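You operate a simulated robot arm through the tools that you are given. There is no shell and no other tool.

You run a simulated robot arm. Do the job below in one go: nothing can be reset, and whatever is moved stays where it is left.

JOB
Load the film roll and wind three layers on the roller.
Fine: the roll on the crate lid goes on the film slide's spindle; slide back at the end. Leave the roller under the bench and the other roll alone. Where these are worked on the way, their far stop is far enough and under half their travel is too little: film slide.

It is judged by the outcome, as a careful person would: the job done as asked, and still so three seconds after it is handed in. It fails if anything else is knocked over, pushed out of place, dropped, spilled or broken. Lids that push on must go on centred and level and be pressed home; caps that screw on are set level and turned clockwise until they are tight.

ROBOT AND FRAMES
A 7-joint arm with a two-finger parallel gripper, fixed in place. Base frame: the origin is on the floor under the middle of its stand, x ahead of it, y to its left, z up; the work surface is at about z = 800. Readings come in mm, degrees, newtons and seconds.
It reaches about 1524 mm from its shoulder. Its first joint turns from -149.0 to 149.0 degrees. Payload 3.5 kg.
The tool frame sits at the grasp point between the pads (the TCP): z along the fingers, y along the line on which they close. The tips reach 23 mm beyond it. Largest opening 94 mm; finger width 38, thickness 10; the body of the gripper, 54 by 96 mm, starts 39 mm behind the TCP.
Orientation is told as [roll, pitch, yaw] about the base's x, y, z axes, in that order, counted from this pose: with the fingers straight down and closing along the base's y, the tool's x points along the base's -x, its y along +y and its z along -z.

CONTROLS
- The arm moves only by the tool servo_tool. Its argument "deltas" is a list that holds one entry, the list of rows, each a list of 7 numbers: the turn, a rotation vector about the tool's x, y, z in degrees, then the shift along the tool's x, y, z in cm, then the gripper command, from -1 (fully open) to 1 (shut), values between in proportion. In form: [[[wx, wy, wz, dx, dy, dz, gripper], ...]]. A call has 1 to 20 rows; each row is the pose to reach, as a shift and turn from the pose commanded when the call began, along the tool's axes at that moment. Rows are played at 5 a second. More than 50 mm and 8.6 degrees between two rows, or a gripper value outside its range, and nothing of the call is played. Where a pose cannot be reached the arm comes as near as it can. A force on the tool above 70 N (or 10 N above the force at the start of the call, whichever is more), or a blocked arm, ends the call early, and 0.2 s more pass. Each finger travels about 153 mm/s and halts on what it meets, pressing with about 34 N; the grip force reading is that of the motor and also rises with nothing between the fingers. The clock runs only during rows and for 0.2 s after the last one: add rows that repeat a pose to give the fingers time. The reply holds the time, the measured pose of the TCP, the force on the tool along the base axes, the opening and the grip force, in the units named above and with some noise, with the torque about the TCP (base axes, N m) and any sound that the robot's microphone picked up.
- Cameras (640 x 400 px; columns grow to the right, rows downward): "scene" is fixed at [47.2, 500.8, 1525.1]; the picture's right is [-0.88, -0.47, 0.00], its down [-0.15, 0.29, -0.94] and it looks along [0.44, -0.83, -0.33] (base axes); focal length 341 px, centre (320, 200). "wrist" rides on the gripper at [86, 16, -75] in the tool frame; the picture's right is [-0.18, 0.98, 0.00], its down [-0.58, -0.11, -0.81] and it looks along [-0.79, -0.15, 0.59] (tool axes); focal length 243 px, centre (320, 200). There is no depth. A picture from a camera that has moved, and an enlarged one, comes with that camera's place and axes in the base frame and with its lens.
- capture(camera): a new picture of that camera. No time passes.
- enlarge(camera, box): a new picture of the part [left, top, right, bottom] of that camera's present view, enlarged. No time passes.
- sign_off(): hands the job in; it is judged then, once.

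Nothing tells you positions but the pictures and the camera data. Unless the task says otherwise, let go and move clear before handing in.

The tools are called after "Call:" as name(argument=value, ...) on one line, values as JSON. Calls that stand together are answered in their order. servo_tool: Moves the arm, as the interface text tells. Its arguments: {"type":"object","properties":{"deltas":{"type":"array"}},"required":["deltas"]} The other tools are called the same way: capture (camera) takes a picture; enlarge (camera, box) takes an enlarged picture of a part of a camera's view; sign_off () hands the job in.

At the start:

```text
clock: 0.0
tool_pos: [945.8, -556.2, 1096.6]
tool_rot: [0.0, -0.1, 0.0]
force: [-0.2, 0.5, 0.2]
torque: [0.01, 0.01, 0.0]
finger_gap: 94.0
grasp_force: 0.0
```

scene: 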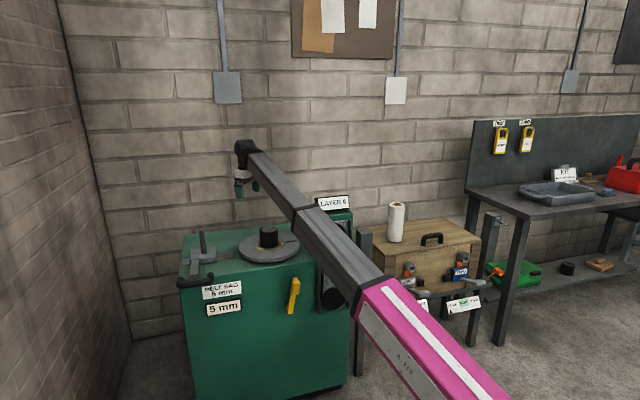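
wrist: 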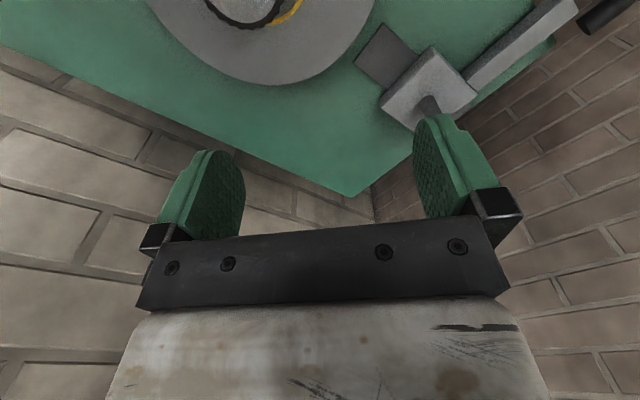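

I see a green machine with a turntable, a crate with a white film roll standing on its lid, and a bench at the right. I'll look closer at each part before moving.

Call:
enlarge(camera="scene", box=[160, 180, 360, 305])

Call:
enlarge(camera="scene", box=[300, 180, 500, 305])

Call:
enlarge(camera="scene", box=[320, 240, 500, 352])

Call:
enlarge(camera="scene", box=[460, 110, 640, 290])

Call:
capture(camera="wrist")

```text
3.20 times, centred on (260, 242) of scene
camera zoom: at [47.2, 500.8, 1525.1], right [-0.88, -0.47, 0.0], down [-0.15, 0.29, -0.94], along [0.44, -0.83, -0.33], focal length 1092 px, centre (512, 64)
```

zoom: 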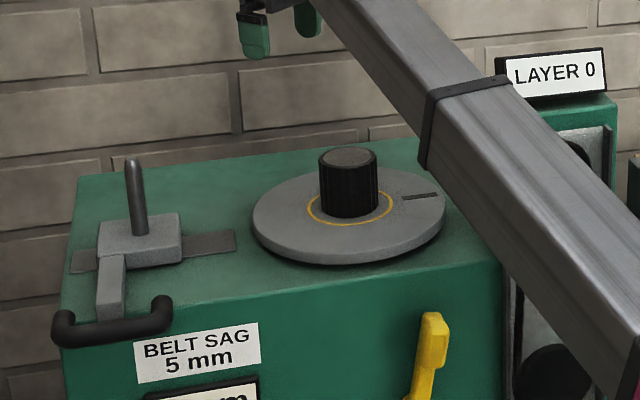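

```text
3.20 times, centred on (400, 242) of scene
camera zoom: at [47.2, 500.8, 1525.1], right [-0.88, -0.47, 0.0], down [-0.15, 0.29, -0.94], along [0.44, -0.83, -0.33], focal length 1092 px, centre (64, 64)
```

zoom: 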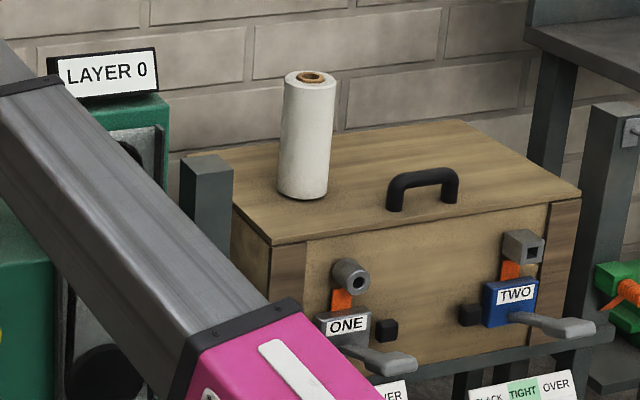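

```text
3.56 times, centred on (410, 296) of scene
camera zoom: at [47.2, 500.8, 1525.1], right [-0.88, -0.47, 0.0], down [-0.15, 0.29, -0.94], along [0.44, -0.83, -0.33], focal length 1213 px, centre (0, -141)
```

zoom: 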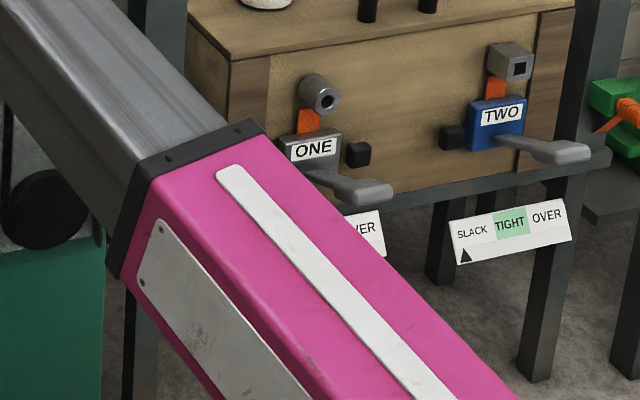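

```text
2.22 times, centred on (550, 200) of scene
camera zoom: at [47.2, 500.8, 1525.1], right [-0.88, -0.47, 0.0], down [-0.15, 0.29, -0.94], along [0.44, -0.83, -0.33], focal length 758 px, centre (-191, 200)
```

zoom: 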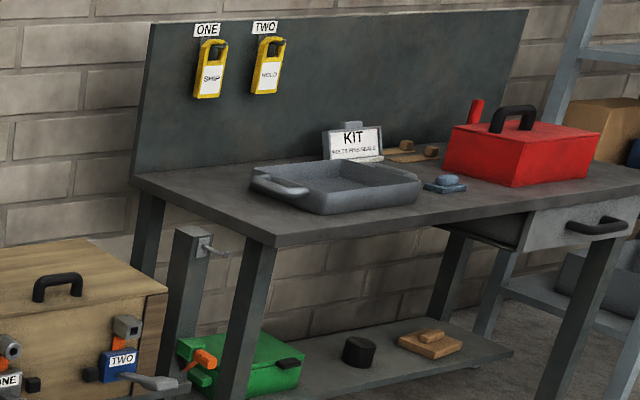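

```text
taken
camera wrist: at [859.8, -540.8, 1171.4], right [0.18, 0.98, 0.0], down [0.58, -0.11, 0.81], along [0.79, -0.15, -0.59], focal length 243 px, centre (320, 200)
```

wrist: 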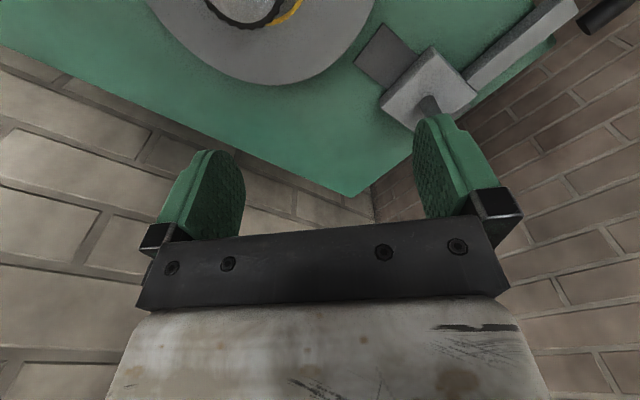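

The machine appears to sit around x≈900–950, y≈-600 with its top near z≈800, and the roll stands on the crate near x≈430, y≈-990. I'll draw the hand back and up to get a clear look at the machine.

Call:
servo_tool(deltas=[[[0, 0, 0, 3, 0, -3, -1], [0, 0, 0, 6, 0, -6, -1], [0, 0, 0, 10, 0, -9, -1], [0, 0, 0, 14, 0, -12, -1], [0, 0, 0, 18, 0, -14, -1], [0, 0, 0, 20, 0, -15, -1], [0, 0, 0, 20, 0, -15, -1]]])

```text
clock: 0.8
tool_pos: [864.4, -558.2, 1179.6]
tool_rot: [-0.3, -1.3, -0.4]
force: [9.1, -3.4, -15.8]
torque: [-0.12, -0.84, 0.15]
finger_gap: 94.2
grasp_force: 0.0
stopped in row 3: the force on the tool passed its limit at 100 N (the readings are from after the stop); the commanded pose is now the measured one
```

The move stopped on a force reading, so I'll look at what happened before going on.

Call:
capture(camera="scene")

Call:
capture(camera="wrist")

```text
taken
```

scene: 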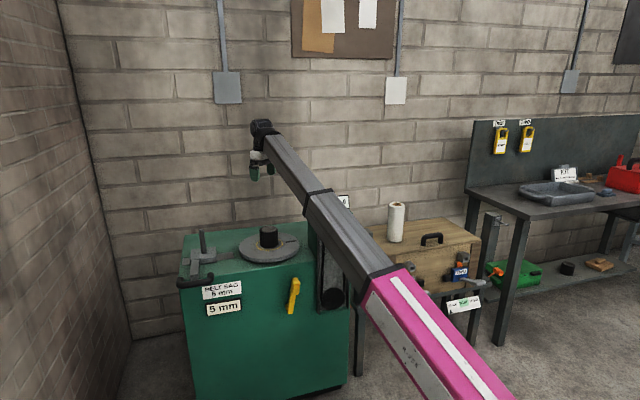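

```text
taken
camera wrist: at [776.8, -541.8, 1252.6], right [0.19, 0.98, 0.0], down [0.56, -0.11, 0.82], along [0.8, -0.16, -0.57], focal length 243 px, centre (320, 200)
```

wrist: 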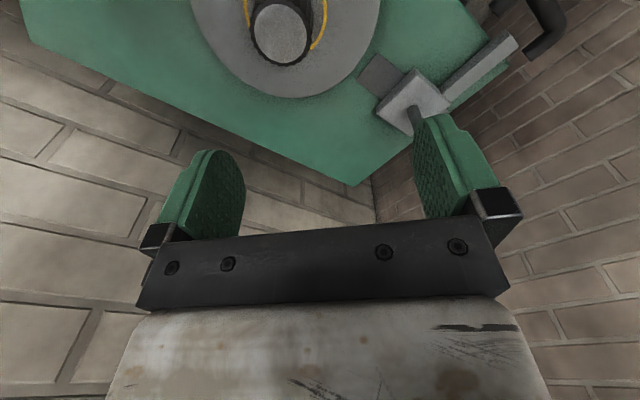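

Nothing seems to touch the arm; the stop looks like inertia from a brisk move. I'll go on more gently.

Call:
servo_tool(deltas=[[[0, 0, 0, 0.5, 0, -0.3, -1], [0, 0, 0, 1.5, 0, -1, -1], [0, 0, 0, 3, 0, -2, -1], [0, 0, 0, 4.5, 0, -3, -1], [0, 0, 0, 6, 0, -4, -1], [0, 0, 0, 7.5, 0, -5, -1], [0, 0, 0, 9, 0, -6, -1], [0, 0, 0, 10, 0, -6.6, -1], [0, 0, 0, 10.5, 0, -7, -1], [0, 0, 0, 10.5, 0, -7, -1]]])

```text
clock: 1.4
tool_pos: [851.6, -557.0, 1189.6]
tool_rot: [-0.5, -1.9, -0.6]
force: [7.6, -3.6, -14.7]
torque: [-0.14, -0.75, 0.08]
finger_gap: 93.8
grasp_force: 0.0
stopped in row 3: the force on the tool passed its limit at 78 N (the readings are from after the stop); the commanded pose is now the measured one
```

Resistance persists (a push down and forward on the tool). I'll enlarge the hand to see whether it presses on something such as the arm itself.

Call:
enlarge(camera="scene", box=[210, 90, 370, 190])

Call:
capture(camera="scene")

```text
4.00 times, centred on (290, 140) of scene
camera zoom: at [47.2, 500.8, 1525.1], right [-0.88, -0.47, 0.0], down [-0.15, 0.29, -0.94], along [0.44, -0.83, -0.33], focal length 1365 px, centre (440, 440)
```

zoom: 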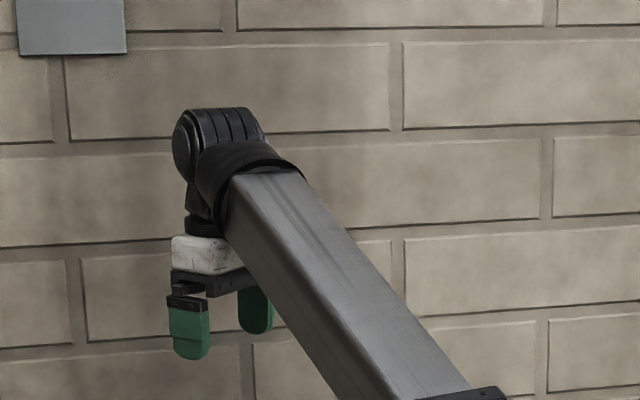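

```text
taken
```

scene: 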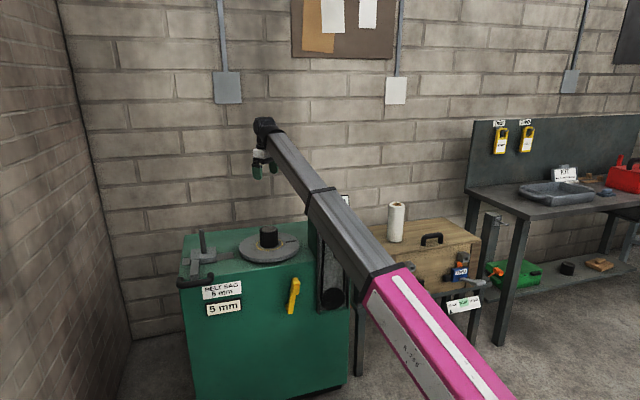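

The hand's palm is pressing against the arm's own steep forearm, so this is self-contact. I'll ease forward and down to relieve it and look again from there.

Call:
servo_tool(deltas=[[[0, 0, 0, -1, 0, 0.8, -1], [0, 0, 0, -2.5, 0, 2, -1], [0, 0, 0, -4, 0, 3, -1], [0, 0, 0, -5, 0, 4, -1], [0, 0, 0, -5, 0, 4, -1]]])

Call:
capture(camera="wrist")

Call:
enlarge(camera="wrist", box=[160, 0, 480, 200])

```text
clock: 2.6
tool_pos: [900.0, -558.3, 1149.3]
tool_rot: [-0.5, -1.7, -0.5]
force: [-0.3, 0.5, -0.4]
torque: [0.02, 0.01, 0.0]
finger_gap: 93.8
grasp_force: 0.0
```

```text
taken
camera wrist: at [811.4, -542.2, 1221.4], right [0.19, 0.98, 0.0], down [0.56, -0.11, 0.82], along [0.81, -0.16, -0.57], focal length 243 px, centre (320, 200)
```

wrist: 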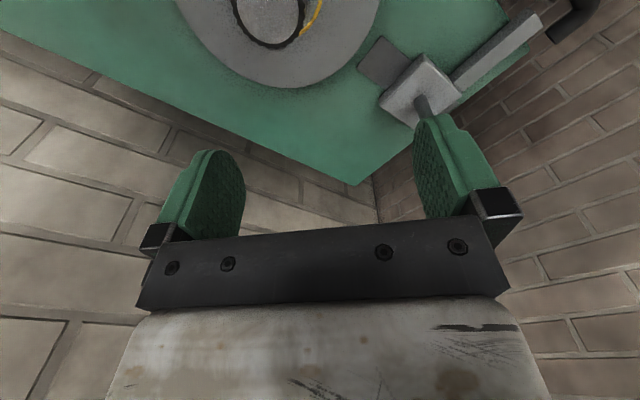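

```text
2.00 times, centred on (320, 100) of wrist
camera zoom: at [811.4, -542.2, 1221.4], right [0.19, 0.98, 0.0], down [0.56, -0.11, 0.82], along [0.81, -0.16, -0.57], focal length 485 px, centre (320, 400)
```

zoom: 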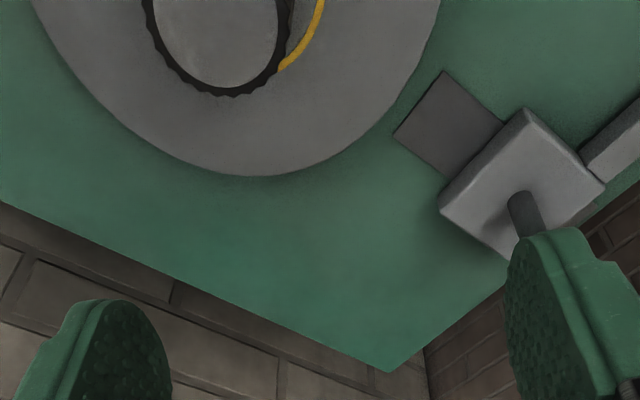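

Free of contact now. I'll read the labels on the machine's front and look closely at its other parts.

Call:
enlarge(camera="scene", box=[175, 265, 255, 325])

Call:
enlarge(camera="scene", box=[260, 185, 380, 325])

Call:
enlarge(camera="scene", box=[170, 220, 310, 300])

Call:
enlarge(camera="scene", box=[480, 105, 560, 165])

Call:
enlarge(camera="scene", box=[480, 150, 640, 290])

```text
6.67 times, centred on (215, 295) of scene
camera zoom: at [47.2, 500.8, 1525.1], right [-0.88, -0.47, 0.0], down [-0.15, 0.29, -0.94], along [0.44, -0.83, -0.33], focal length 2275 px, centre (1020, -433)
```

zoom: 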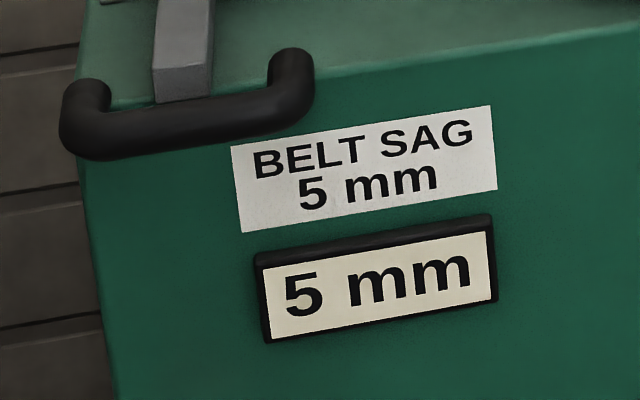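

```text
2.86 times, centred on (320, 255) of scene
camera zoom: at [47.2, 500.8, 1525.1], right [-0.88, -0.47, 0.0], down [-0.15, 0.29, -0.94], along [0.44, -0.83, -0.33], focal length 975 px, centre (320, 43)
```

zoom: 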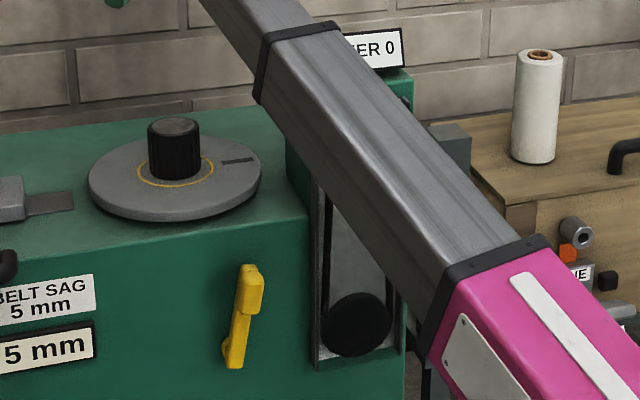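

```text
4.57 times, centred on (240, 260) of scene
camera zoom: at [47.2, 500.8, 1525.1], right [-0.88, -0.47, 0.0], down [-0.15, 0.29, -0.94], along [0.44, -0.83, -0.33], focal length 1560 px, centre (686, -74)
```

zoom: 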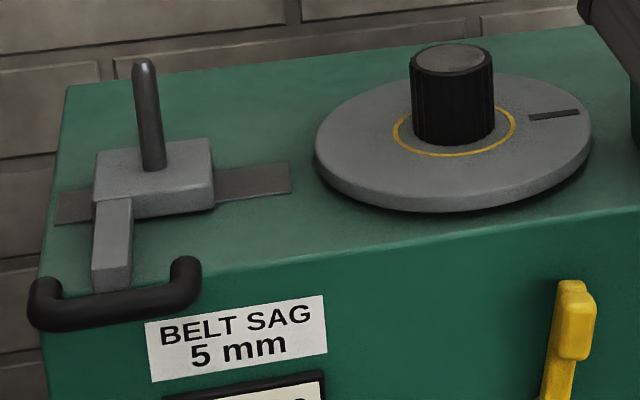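

```text
6.67 times, centred on (520, 135) of scene
camera zoom: at [47.2, 500.8, 1525.1], right [-0.88, -0.47, 0.0], down [-0.15, 0.29, -0.94], along [0.44, -0.83, -0.33], focal length 2275 px, centre (-1013, 633)
```

zoom: 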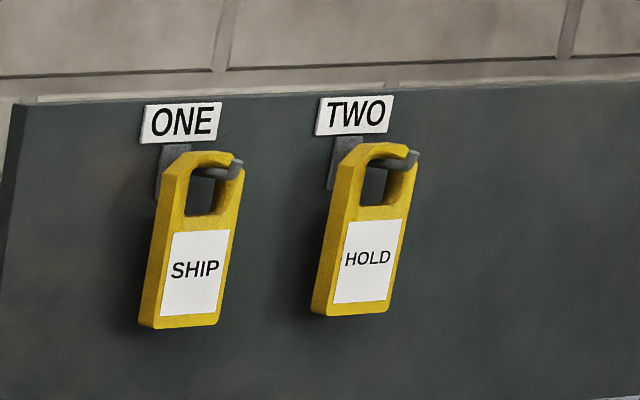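

```text
2.86 times, centred on (560, 220) of scene
camera zoom: at [47.2, 500.8, 1525.1], right [-0.88, -0.47, 0.0], down [-0.15, 0.29, -0.94], along [0.44, -0.83, -0.33], focal length 975 px, centre (-366, 143)
```

zoom: 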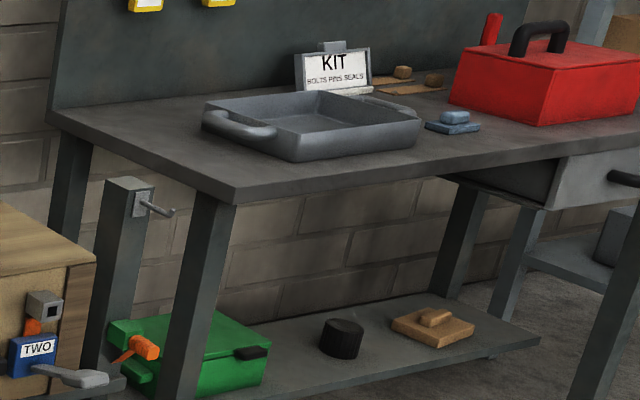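

Machine geometry so far: spindle base about (1097,-415,830) with its top near z≈940, turntable centre about (902,-618), rail running at 45° toward the turntable. I'll look closer at the yellow lever and the display.

Call:
enlarge(camera="scene", box=[270, 265, 320, 325])

Call:
enlarge(camera="scene", box=[375, 190, 435, 255])

Call:
enlarge(camera="scene", box=[560, 80, 640, 230])

Call:
enlarge(camera="scene", box=[240, 220, 310, 275])

```text
6.67 times, centred on (295, 295) of scene
camera zoom: at [47.2, 500.8, 1525.1], right [-0.88, -0.47, 0.0], down [-0.15, 0.29, -0.94], along [0.44, -0.83, -0.33], focal length 2275 px, centre (487, -433)
```

zoom: 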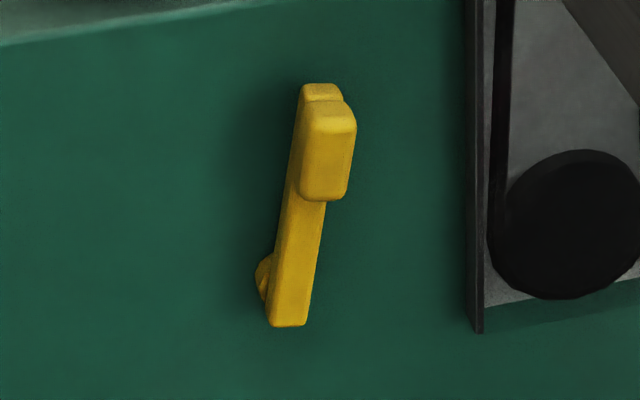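

```text
6.15 times, centred on (405, 222) of scene
camera zoom: at [47.2, 500.8, 1525.1], right [-0.88, -0.47, 0.0], down [-0.15, 0.29, -0.94], along [0.44, -0.83, -0.33], focal length 2100 px, centre (-203, 62)
```

zoom: 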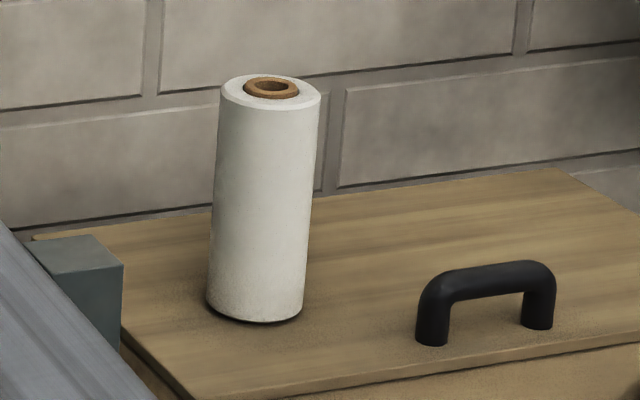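

```text
2.67 times, centred on (600, 155) of scene
camera zoom: at [47.2, 500.8, 1525.1], right [-0.88, -0.47, 0.0], down [-0.15, 0.29, -0.94], along [0.44, -0.83, -0.33], focal length 910 px, centre (-427, 320)
```

zoom: 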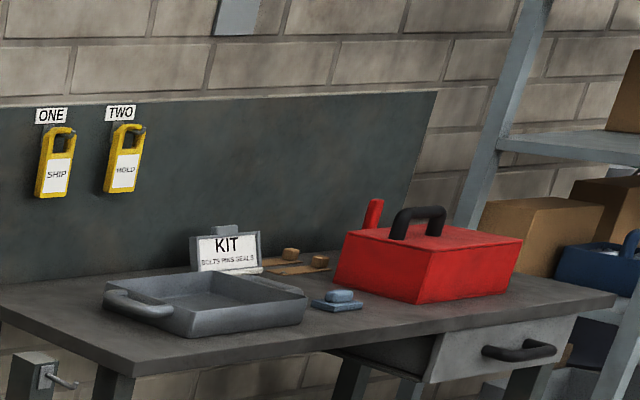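

```text
7.27 times, centred on (275, 248) of scene
camera zoom: at [47.2, 500.8, 1525.1], right [-0.88, -0.47, 0.0], down [-0.15, 0.29, -0.94], along [0.44, -0.83, -0.33], focal length 2482 px, centre (647, -146)
```

zoom: 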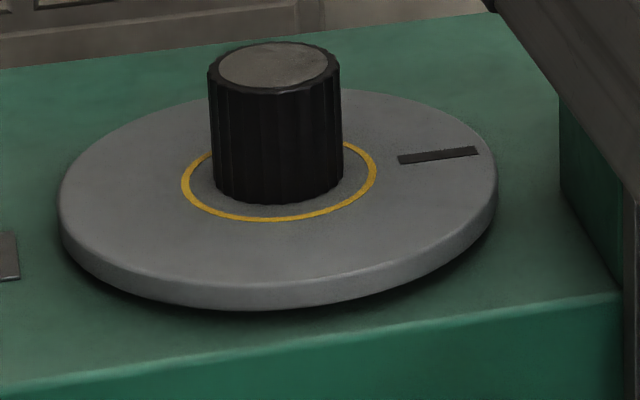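

The yellow lever pivots at its lower end. Next I'll swing the hand toward the crate at the same height to get a second view of the roll.

Call:
servo_tool(deltas=[[[0, 0, 1, 1, -0.9, 0, -1], [0, 0, 3, 2.5, -2.5, 0.2, -1], [0, 0, 5, 4.5, -4.3, 0.4, -1], [0, 0, 7.5, 6.5, -6.1, 0.6, -1], [0, 0, 10, 8.5, -7.9, 0.8, -1], [0, 0, 12.5, 10.5, -9.7, 1, -1], [0, 0, 15, 12.5, -11.5, 1.2, -1], [0, 0, 17.5, 14.5, -13.3, 1.4, -1], [0, 0, 20, 16.5, -15.1, 1.6, -1], [0, 0, 22.5, 18.5, -16.9, 1.8, -1], [0, 0, 25, 20.5, -18.7, 2, -1], [0, 0, 27.5, 22.5, -20.5, 2, -1], [0, 0, 30, 24.5, -22.3, 2, -1], [0, 0, 32, 26.5, -24.1, 2, -1], [0, 0, 34, 28.3, -25.7, 2, -1], [0, 0, 35, 29.5, -26.7, 2, -1], [0, 0, 35, 30, -27, 2, -1], [0, 0, 35, 30, -27, 2, -1]]])

Call:
capture(camera="wrist")

Call:
capture(camera="scene")

```text
clock: 6.4
tool_pos: [598.3, -825.5, 1124.1]
tool_rot: [0.6, -1.7, -35.7]
force: [0.2, -0.4, -0.2]
torque: [0.0, -0.01, 0.0]
finger_gap: 93.9
grasp_force: 0.1
```

```text
taken
camera wrist: at [536.2, -762.1, 1196.2], right [0.72, 0.69, 0.02], down [0.38, -0.42, 0.82], along [0.57, -0.59, -0.57], focal length 243 px, centre (320, 200)
```

wrist: 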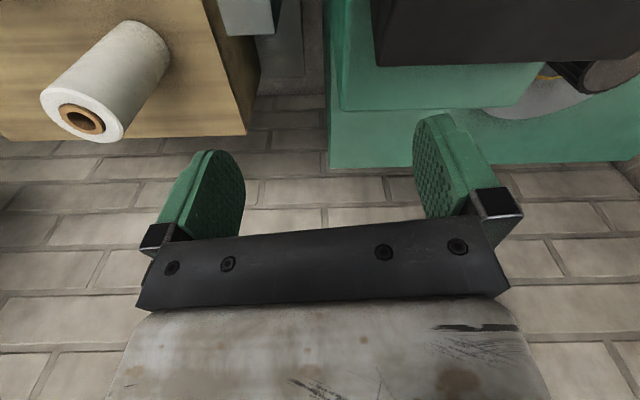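

```text
taken
```

scene: 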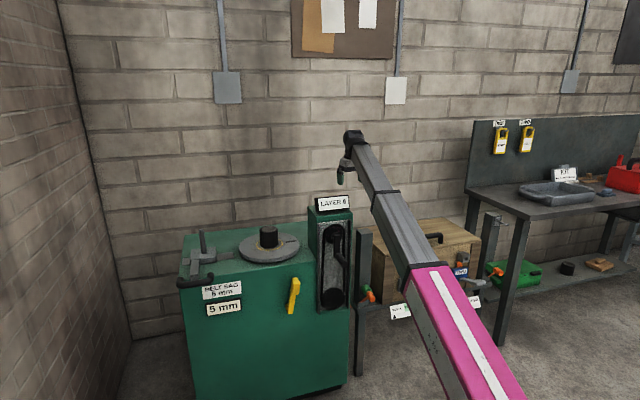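

The roll and the belt-drive column are both clear now. I'll enlarge for measurements and to read the column.

Call:
enlarge(camera="wrist", box=[20, 0, 260, 150])

Call:
enlarge(camera="scene", box=[270, 185, 380, 320])

Call:
enlarge(camera="wrist", box=[320, 0, 640, 200])

```text
2.67 times, centred on (140, 75) of wrist
camera zoom: at [536.2, -762.1, 1196.2], right [0.72, 0.69, 0.02], down [0.38, -0.42, 0.82], along [0.57, -0.59, -0.57], focal length 647 px, centre (800, 533)
```

zoom: 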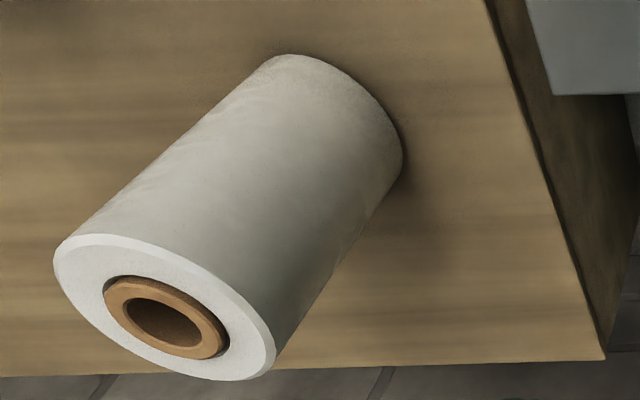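

```text
2.96 times, centred on (325, 252) of scene
camera zoom: at [47.2, 500.8, 1525.1], right [-0.88, -0.47, 0.0], down [-0.15, 0.29, -0.94], along [0.44, -0.83, -0.33], focal length 1011 px, centre (305, 44)
```

zoom: 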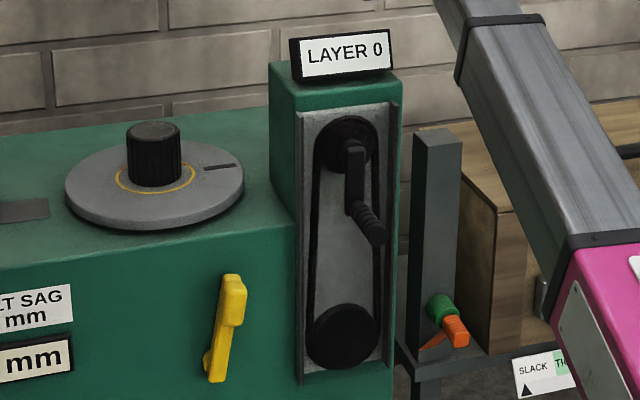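

```text
2.00 times, centred on (480, 100) of wrist
camera zoom: at [536.2, -762.1, 1196.2], right [0.72, 0.69, 0.02], down [0.38, -0.42, 0.82], along [0.57, -0.59, -0.57], focal length 485 px, centre (0, 400)
```

zoom: 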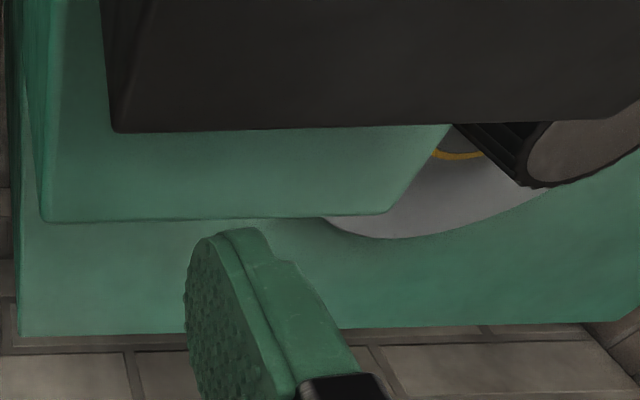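

The drive is a hand crank on the belt column. I measure the roll's top at about (459,-1091,942), ~187 mm tall and ~82 mm across. I'll check the spindle, core hole and crank at higher zoom.

Call:
enlarge(camera="scene", box=[180, 228, 230, 268])

Call:
enlarge(camera="scene", box=[305, 210, 365, 265])

Call:
enlarge(camera="scene", box=[385, 195, 425, 225])

```text
10.00 times, centred on (205, 248) of scene
camera zoom: at [47.2, 500.8, 1525.1], right [-0.88, -0.47, 0.0], down [-0.15, 0.29, -0.94], along [0.44, -0.83, -0.33], focal length 3413 px, centre (1470, -280)
```

zoom: 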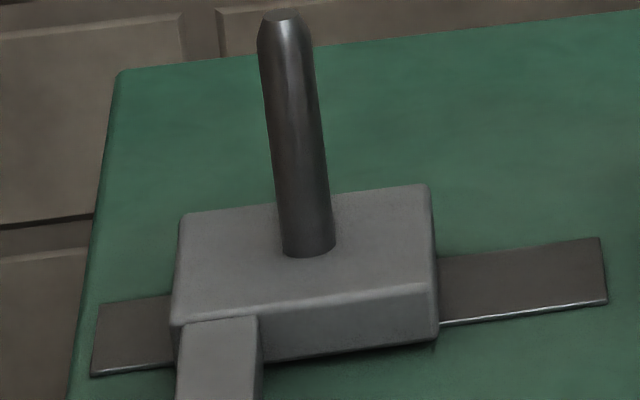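

```text
7.27 times, centred on (335, 238) of scene
camera zoom: at [47.2, 500.8, 1525.1], right [-0.88, -0.47, 0.0], down [-0.15, 0.29, -0.94], along [0.44, -0.83, -0.33], focal length 2482 px, centre (211, -73)
```

zoom: 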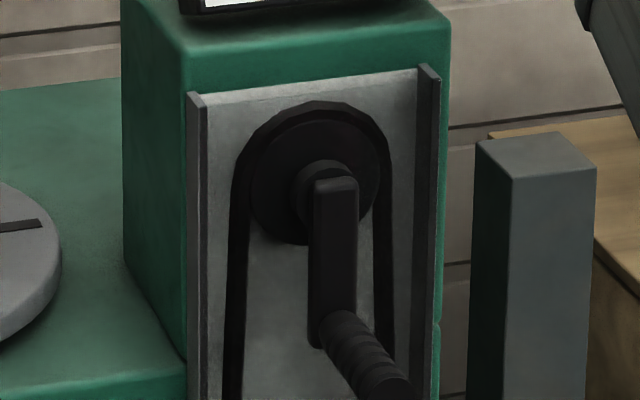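

```text
13.33 times, centred on (405, 210) of scene
camera zoom: at [47.2, 500.8, 1525.1], right [-0.88, -0.47, 0.0], down [-0.15, 0.29, -0.94], along [0.44, -0.83, -0.33], focal length 4550 px, centre (-813, 67)
```

zoom: 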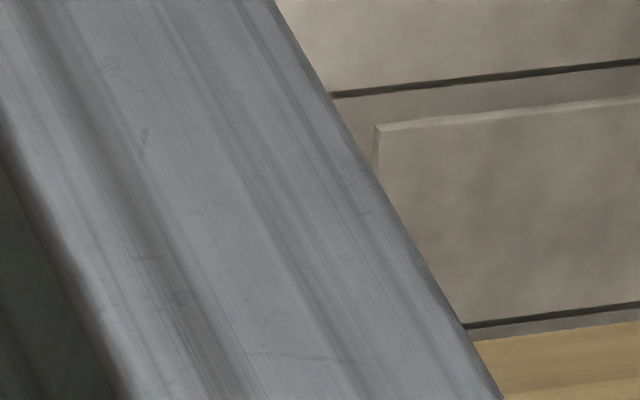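

Spindle is ~22 mm with a chamfered tip and the core hole ~27–30 mm, so a top grip and a vertical drop will work. I'll move to hover above the roll, straightening the hand and aligning it radially.

Call:
servo_tool(deltas=[[[0, 0, 1.3, -0.15, -1.0, 0, -1], [0.1, 0.2, 3.5, -0.35, -2.8, 0.2, -1], [0.2, 0.4, 6, -0.6, -5, 0.6, -1], [0.3, 0.6, 9, -0.9, -7.5, 1.2, -1], [0.4, 0.7, 12, -1.2, -10, 2, -1], [0.5, 0.8, 15, -1.5, -12.5, 3, -1], [0.6, 0.9, 18, -1.8, -15, 4, -1], [0.7, 1.0, 21, -2.1, -17.5, 5, -1], [0.8, 1.2, 24, -2.5, -20, 6, -1], [0.9, 1.3, 27, -2.9, -22.5, 7, -1], [1.0, 1.4, 29, -3.2, -25, 8, -1], [1.06, 1.5, 30.5, -3.5, -27.3, 9, -1], [1.06, 1.54, 31.3, -3.7, -29, 10, -1], [1.06, 1.54, 31.3, -3.82, -29.8, 10.7, -1], [1.06, 1.54, 31.3, -3.82, -29.8, 10.7, -1], [1.06, 1.54, 31.3, -3.82, -29.8, 10.7, -1]]])

Call:
capture(camera="wrist")

Call:
capture(camera="scene")

```text
clock: 9.8
tool_pos: [458.4, -1089.6, 1015.4]
tool_rot: [0.0, 0.1, -66.9]
force: [-0.1, 0.6, -0.6]
torque: [0.02, -0.01, 0.0]
finger_gap: 93.7
grasp_force: 0.0
```

```text
taken
camera wrist: at [439.8, -1005.3, 1089.4], right [0.98, 0.22, 0.0], down [0.13, -0.58, 0.81], along [0.17, -0.79, -0.59], focal length 243 px, centre (320, 200)
```

wrist: 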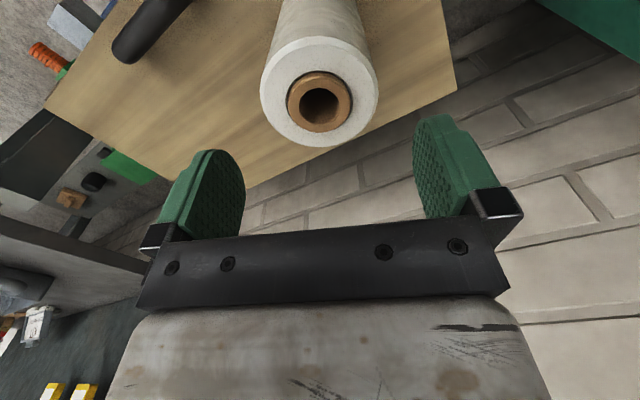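

```text
taken
```

scene: 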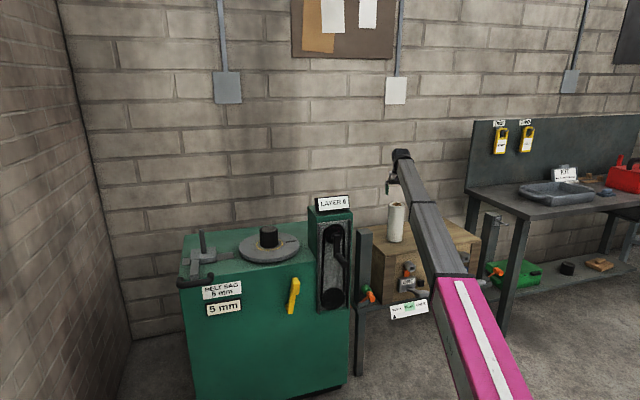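

Hovering with the roll nearly centred between the pads. I'll enlarge to check the alignment before descending.

Call:
enlarge(camera="wrist", box=[220, 0, 420, 160])

Call:
enlarge(camera="scene", box=[365, 140, 445, 260])

```text
2.50 times, centred on (320, 80) of wrist
camera zoom: at [439.8, -1005.3, 1089.4], right [0.98, 0.22, 0.0], down [0.13, -0.58, 0.81], along [0.17, -0.79, -0.59], focal length 606 px, centre (320, 500)
```

zoom: 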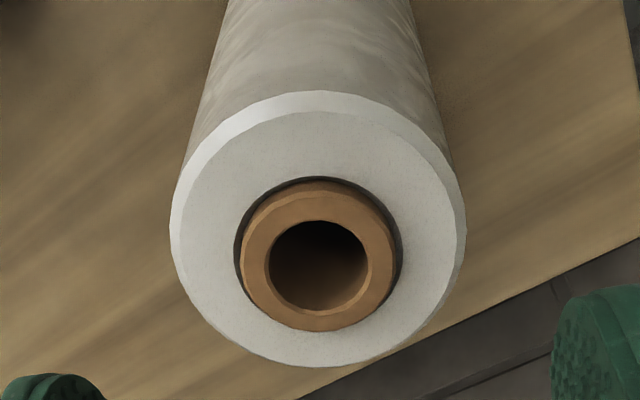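

```text
3.33 times, centred on (405, 200) of scene
camera zoom: at [47.2, 500.8, 1525.1], right [-0.88, -0.47, 0.0], down [-0.15, 0.29, -0.94], along [0.44, -0.83, -0.33], focal length 1138 px, centre (37, 200)
```

zoom: 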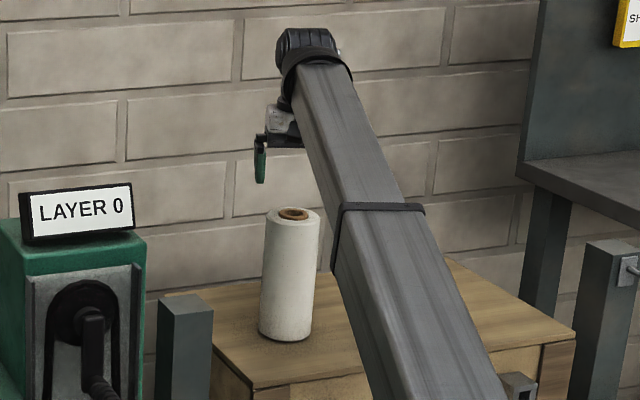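

Alignment is within about a millimetre; roll top is near z≈947. I'll descend 9 cm, close on the roll's upper part, and check the grip.

Call:
servo_tool(deltas=[[[0, 0, 0, 0, 0, 0.8, -1], [0, 0, 0, 0, 0, 2, -1], [0, 0, 0, 0, 0, 3.5, -1], [0, 0, 0, 0, 0, 5, -1], [0, 0, 0, 0, 0, 6.5, -1], [0, 0, 0, 0, 0, 7.8, -1], [0, 0, 0, 0, 0, 8.7, -1], [0, 0, 0, 0, 0, 9, -1], [0, 0, 0, 0, 0, 9, -1]]])

Call:
capture(camera="wrist")

Call:
enlarge(camera="scene", box=[365, 140, 445, 260])

```text
clock: 11.8
tool_pos: [459.5, -1089.7, 924.3]
tool_rot: [0.0, 0.0, -66.9]
force: [-0.5, -0.7, 0.2]
torque: [0.0, 0.04, 0.0]
finger_gap: 94.0
grasp_force: 0.1
```

```text
taken
camera wrist: at [441.1, -1005.5, 998.2], right [0.98, 0.22, 0.0], down [0.13, -0.58, 0.81], along [0.17, -0.79, -0.59], focal length 243 px, centre (320, 200)
```

wrist: 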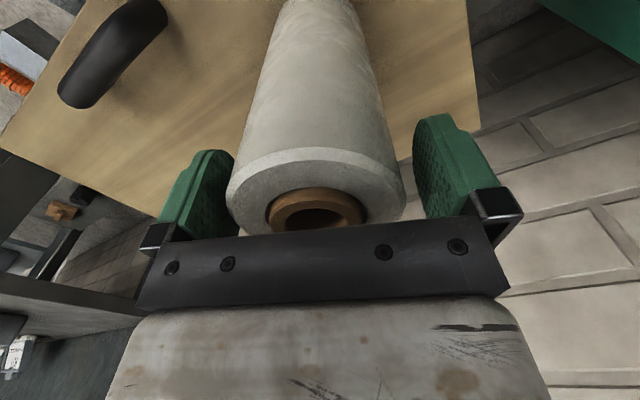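

```text
3.33 times, centred on (405, 200) of scene
camera zoom: at [47.2, 500.8, 1525.1], right [-0.88, -0.47, 0.0], down [-0.15, 0.29, -0.94], along [0.44, -0.83, -0.33], focal length 1138 px, centre (37, 200)
```

zoom: 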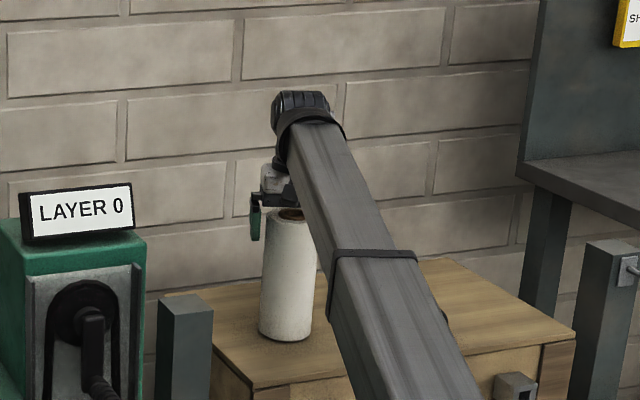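

The pads straddle the roll with room on both sides and the palm is clear of the core. Now closing.

Call:
servo_tool(deltas=[[[0, 0, 0, 0, 0, 0, -0.6], [0, 0, 0, 0, 0, 0, 0], [0, 0, 0, 0, 0, 0, 1], [0, 0, 0, 0, 0, 0, 1], [0, 0, 0, 0, 0, 0, 1]]])

Call:
capture(camera="wrist")

```text
clock: 13.0
tool_pos: [459.5, -1090.6, 923.2]
tool_rot: [0.1, 0.2, -66.9]
force: [-2.1, -0.8, -0.3]
torque: [-0.09, 0.08, -0.07]
finger_gap: 79.3
grasp_force: 34.4
```

```text
taken
camera wrist: at [441.1, -1005.6, 998.3], right [0.98, 0.22, 0.0], down [0.13, -0.58, 0.81], along [0.17, -0.79, -0.59], focal length 243 px, centre (320, 200)
```

wrist: 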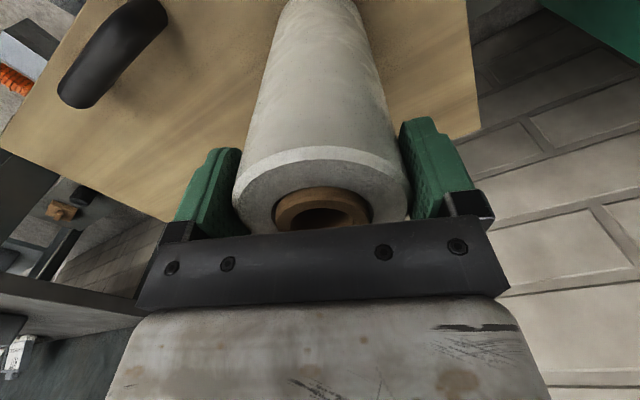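

Grip is firm on a ~79 mm roll. I'll lift it 2 cm first, check, and then go on up.

Call:
servo_tool(deltas=[[[0, 0, 0, 0, 0, -0.4, 1], [0, 0, 0, 0, 0, -1.2, 1], [0, 0, 0, 0, 0, -2, 1], [0, 0, 0, 0, 0, -2, 1]]])

Call:
enlarge(camera="scene", box=[365, 140, 445, 260])

```text
clock: 14.0
tool_pos: [461.1, -1091.1, 942.2]
tool_rot: [0.0, 0.2, -66.9]
force: [-0.4, -0.1, -7.3]
torque: [0.01, 0.0, 0.0]
finger_gap: 79.1
grasp_force: 33.9
```

```text
3.33 times, centred on (405, 200) of scene
camera zoom: at [47.2, 500.8, 1525.1], right [-0.88, -0.47, 0.0], down [-0.15, 0.29, -0.94], along [0.44, -0.83, -0.33], focal length 1138 px, centre (37, 200)
```

zoom: 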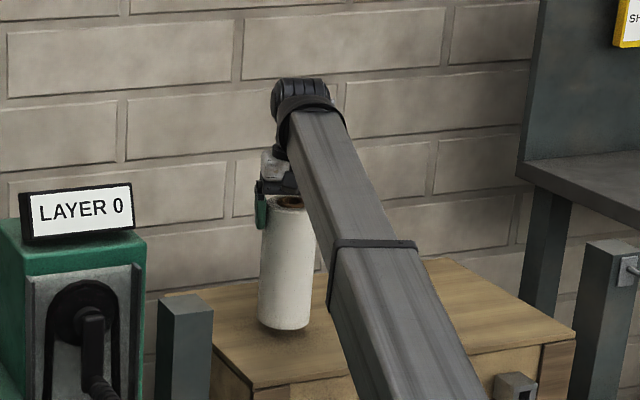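

The roll is off the lid, about 7.3 N and hanging straight. Lifting another 19 cm.

Call:
servo_tool(deltas=[[[0, 0, 0, 0, 0, -0.6, 1], [0, 0, 0, 0, 0, -1.8, 1], [0, 0, 0, 0, 0, -3.4, 1], [0, 0, 0, 0, 0, -5.2, 1], [0, 0, 0, 0, 0, -7, 1], [0, 0, 0, 0, 0, -8.8, 1], [0, 0, 0, 0, 0, -10.6, 1], [0, 0, 0, 0, 0, -12.4, 1], [0, 0, 0, 0, 0, -14.2, 1], [0, 0, 0, 0, 0, -16, 1], [0, 0, 0, 0, 0, -17.5, 1], [0, 0, 0, 0, 0, -18.5, 1], [0, 0, 0, 0, 0, -19, 1], [0, 0, 0, 0, 0, -19, 1]]])

Call:
capture(camera="scene")

Call:
capture(camera="wrist")

```text
clock: 17.0
tool_pos: [461.2, -1091.4, 1134.6]
tool_rot: [0.0, 0.2, -66.8]
force: [0.6, 0.3, -6.1]
torque: [0.05, -0.02, 0.0]
finger_gap: 79.0
grasp_force: 33.6
```

```text
taken
```

scene: 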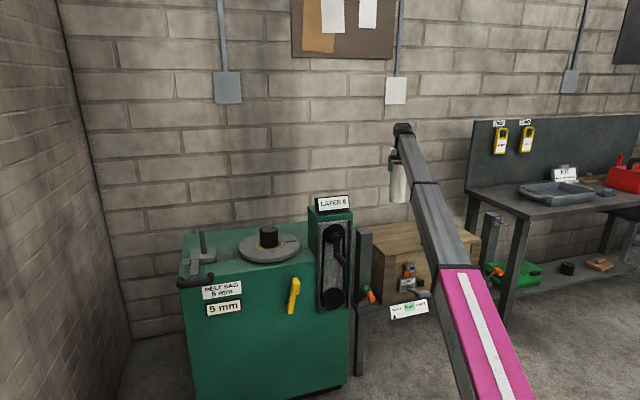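

```text
taken
camera wrist: at [442.5, -1006.6, 1208.7], right [0.98, 0.22, 0.0], down [0.13, -0.58, 0.81], along [0.17, -0.79, -0.59], focal length 243 px, centre (320, 200)
```

wrist: 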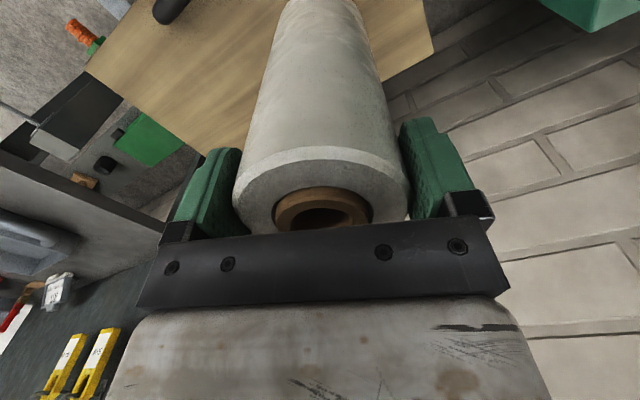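

I'll carry the roll around behind the column and its display, keeping height, and turn the wrist with the arm.

Call:
servo_tool(deltas=[[[0, 0, -0.6, 0.18, 0.79, 0, 1], [0, 0, -1.8, 0.59, 2.62, 0, 1], [0, 0, -3, 1.12, 4.98, 0, 1], [0, 0, -4.2, 1.71, 7.6, 0, 1], [0, 0, -5.4, 2.3, 10.23, 0, 1], [0, 0, -6.6, 2.9, 12.85, 0, 1], [0, 0, -7.8, 3.49, 15.47, 0, 1], [0, 0, -9, 4.08, 18.09, 0, 1], [0, 0, -10.2, 4.67, 20.71, 0, 1], [0, 0, -11.5, 5.26, 23.34, 0, 1], [0, 0, -13, 5.91, 26.22, 0, 1], [0, 0, -14.4, 6.91, 28.73, 0, 1], [0, 0, -15.8, 7.92, 31.23, 0, 1], [0, 0, -17.2, 8.92, 33.74, 0, 1], [0, 0, -18.6, 9.92, 36.25, 0, 1], [0, 0, -20, 10.86, 38.59, 0, 1], [0, 0, -21, 11.66, 40.59, 0, 1], [0, 0, -21.5, 12.27, 42.09, 0, 1], [0, 0, -21.8, 12.6, 42.93, 0, 1], [0, 0, -21.8, 12.6, 42.93, 0, 1]]])

Call:
capture(camera="scene")

Call:
capture(camera="wrist")

```text
clock: 21.2
tool_pos: [806.6, -804.5, 1133.4]
tool_rot: [0.0, 0.1, -45.2]
force: [-0.1, -0.5, -6.7]
torque: [-0.02, 0.04, 0.0]
finger_gap: 79.2
grasp_force: 33.7
```

```text
taken
```

scene: 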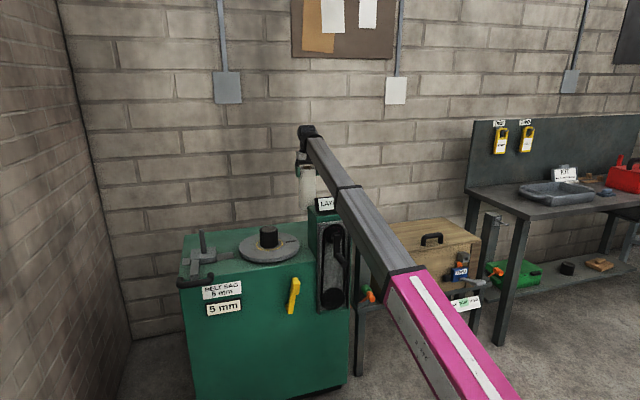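

```text
taken
camera wrist: at [756.0, -734.1, 1209.3], right [0.83, 0.56, 0.0], down [0.33, -0.49, 0.81], along [0.45, -0.67, -0.59], focal length 243 px, centre (320, 200)
```

wrist: 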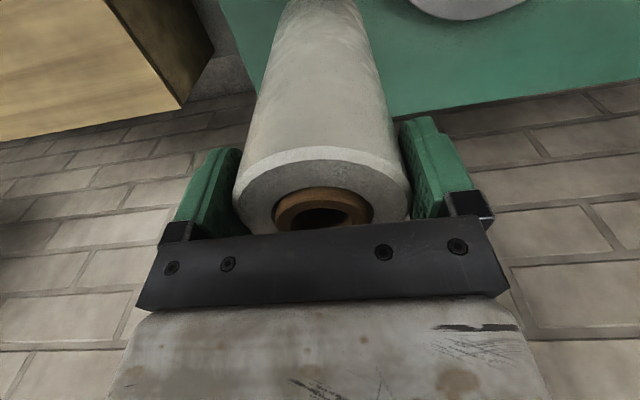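

The roll is clear behind the column. I'll carry on over the turntable and stop about 12 cm short of the spindle, to measure the spindle beside the held roll.

Call:
servo_tool(deltas=[[[0, 0, -0.4, 0, 0.6, 0, 1], [0, 0, -1, 0, 2.2, 0, 1], [0, 0, -2, 0, 4.3, 0, 1], [0, 0, -3, 0.1, 6.5, 0, 1], [0, 0, -4, 0.2, 8.7, 0, 1], [0, 0, -5.2, 0.5, 11, 0, 1], [0, 0, -6.5, 0.9, 13.3, 0, 1], [0, 0, -8, 1.5, 15.6, 0, 1], [0, 0, -9.5, 2.2, 18, 0, 1], [0, 0, -11, 2.9, 20.4, 0, 1], [0, 0, -12.5, 3.7, 22.8, 0, 1], [0, 0, -14, 4.5, 25.2, 0, 1], [0, 0, -15.5, 5.3, 27.6, 0, 1], [0, 0, -17, 6.1, 30, 0, 1], [0, 0, -18, 6.7, 32.3, 0, 1], [0, 0, -18.6, 7, 34.5, 0, 1], [0, 0, -18.8, 7.05, 35.6, 0, 1], [0, 0, -18.8, 7.05, 35.8, 0, 1], [0, 0, -18.8, 7.05, 35.8, 0, 1]]])

Call:
capture(camera="scene")

Call:
capture(camera="wrist")

Call:
enlarge(camera="wrist", box=[380, 0, 600, 140])

Call:
enlarge(camera="scene", box=[170, 150, 330, 300])

```text
clock: 25.2
tool_pos: [1010.6, -505.3, 1134.6]
tool_rot: [0.0, 0.2, -26.3]
force: [0.1, 0.4, -6.9]
torque: [0.03, 0.02, -0.02]
finger_gap: 79.2
grasp_force: 34.4
```

```text
taken
```

scene: 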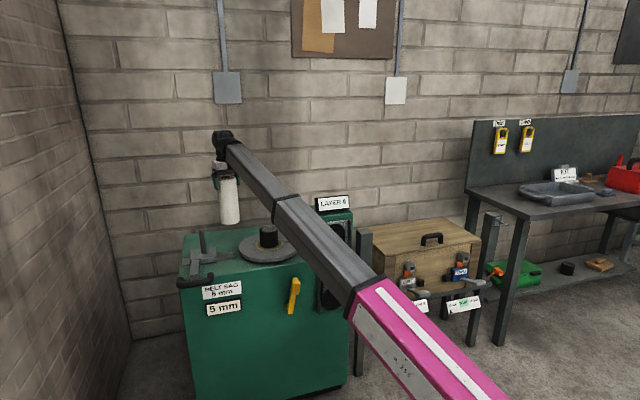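

```text
taken
camera wrist: at [940.3, -453.6, 1208.9], right [0.6, 0.8, 0.0], down [0.47, -0.36, 0.81], along [0.64, -0.48, -0.59], focal length 243 px, centre (320, 200)
```

wrist: 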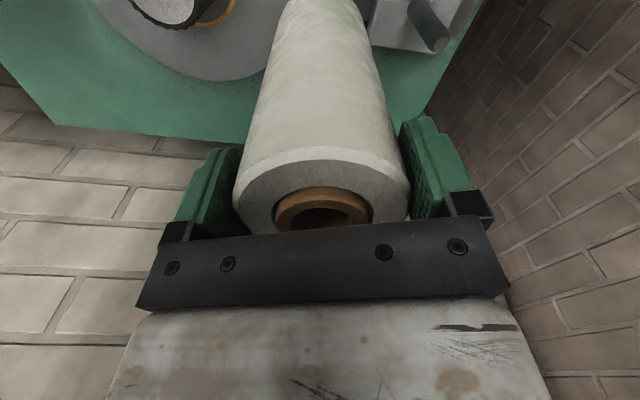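

```text
2.86 times, centred on (490, 70) of wrist
camera zoom: at [940.3, -453.6, 1208.9], right [0.6, 0.8, 0.0], down [0.47, -0.36, 0.81], along [0.64, -0.48, -0.59], focal length 693 px, centre (-166, 571)
```

zoom: 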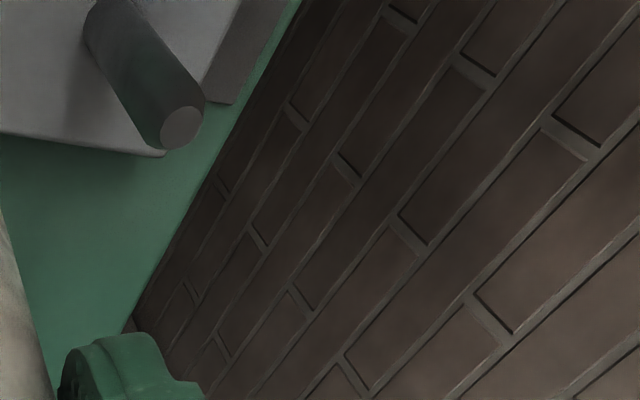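

```text
2.67 times, centred on (250, 225) of scene
camera zoom: at [47.2, 500.8, 1525.1], right [-0.88, -0.47, 0.0], down [-0.15, 0.29, -0.94], along [0.44, -0.83, -0.33], focal length 910 px, centre (507, 133)
```

zoom: 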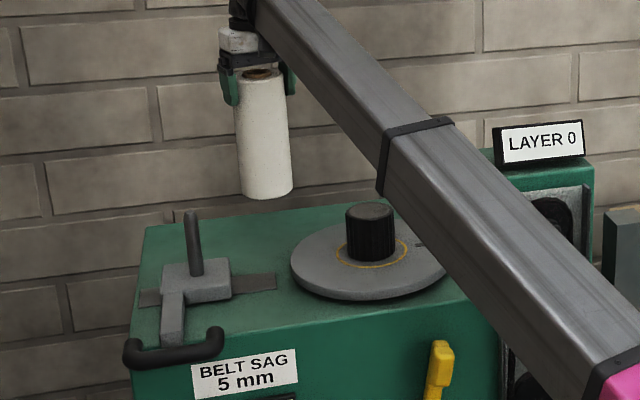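

I'll take high-zoom views of the held roll and the spindle from the scene camera to calibrate the offset between them.

Call:
enlarge(camera="scene", box=[180, 160, 260, 240])

Call:
enlarge(camera="scene", box=[180, 210, 260, 260])

Call:
enlarge(camera="wrist", box=[390, 0, 470, 60])

```text
5.00 times, centred on (220, 200) of scene
camera zoom: at [47.2, 500.8, 1525.1], right [-0.88, -0.47, 0.0], down [-0.15, 0.29, -0.94], along [0.44, -0.83, -0.33], focal length 1706 px, centre (820, 200)
```

zoom: 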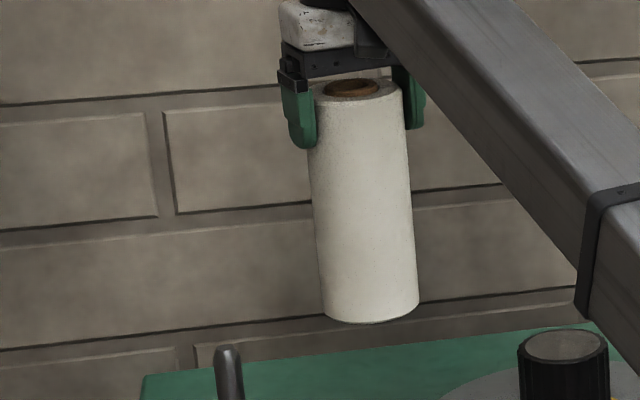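

```text
8.00 times, centred on (220, 235) of scene
camera zoom: at [47.2, 500.8, 1525.1], right [-0.88, -0.47, 0.0], down [-0.15, 0.29, -0.94], along [0.44, -0.83, -0.33], focal length 2730 px, centre (1120, -80)
```

zoom: 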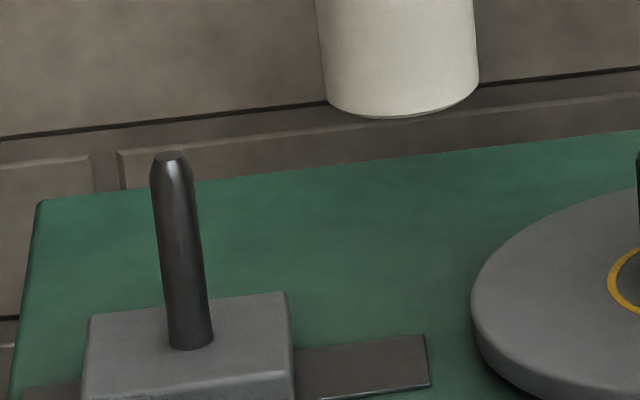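

```text
6.67 times, centred on (430, 30) of wrist
camera zoom: at [940.3, -453.6, 1208.9], right [0.6, 0.8, 0.0], down [0.47, -0.36, 0.81], along [0.64, -0.48, -0.59], focal length 1618 px, centre (-413, 1333)
```

zoom: 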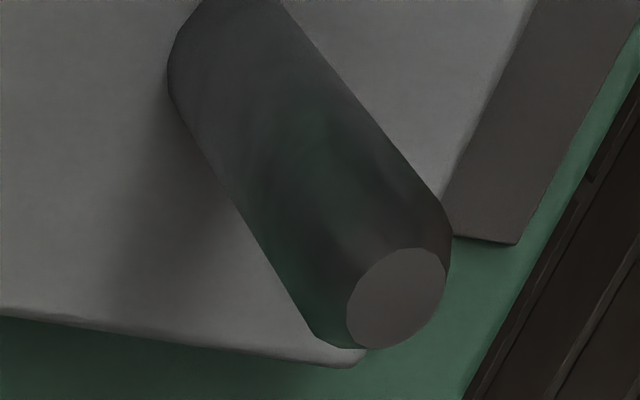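

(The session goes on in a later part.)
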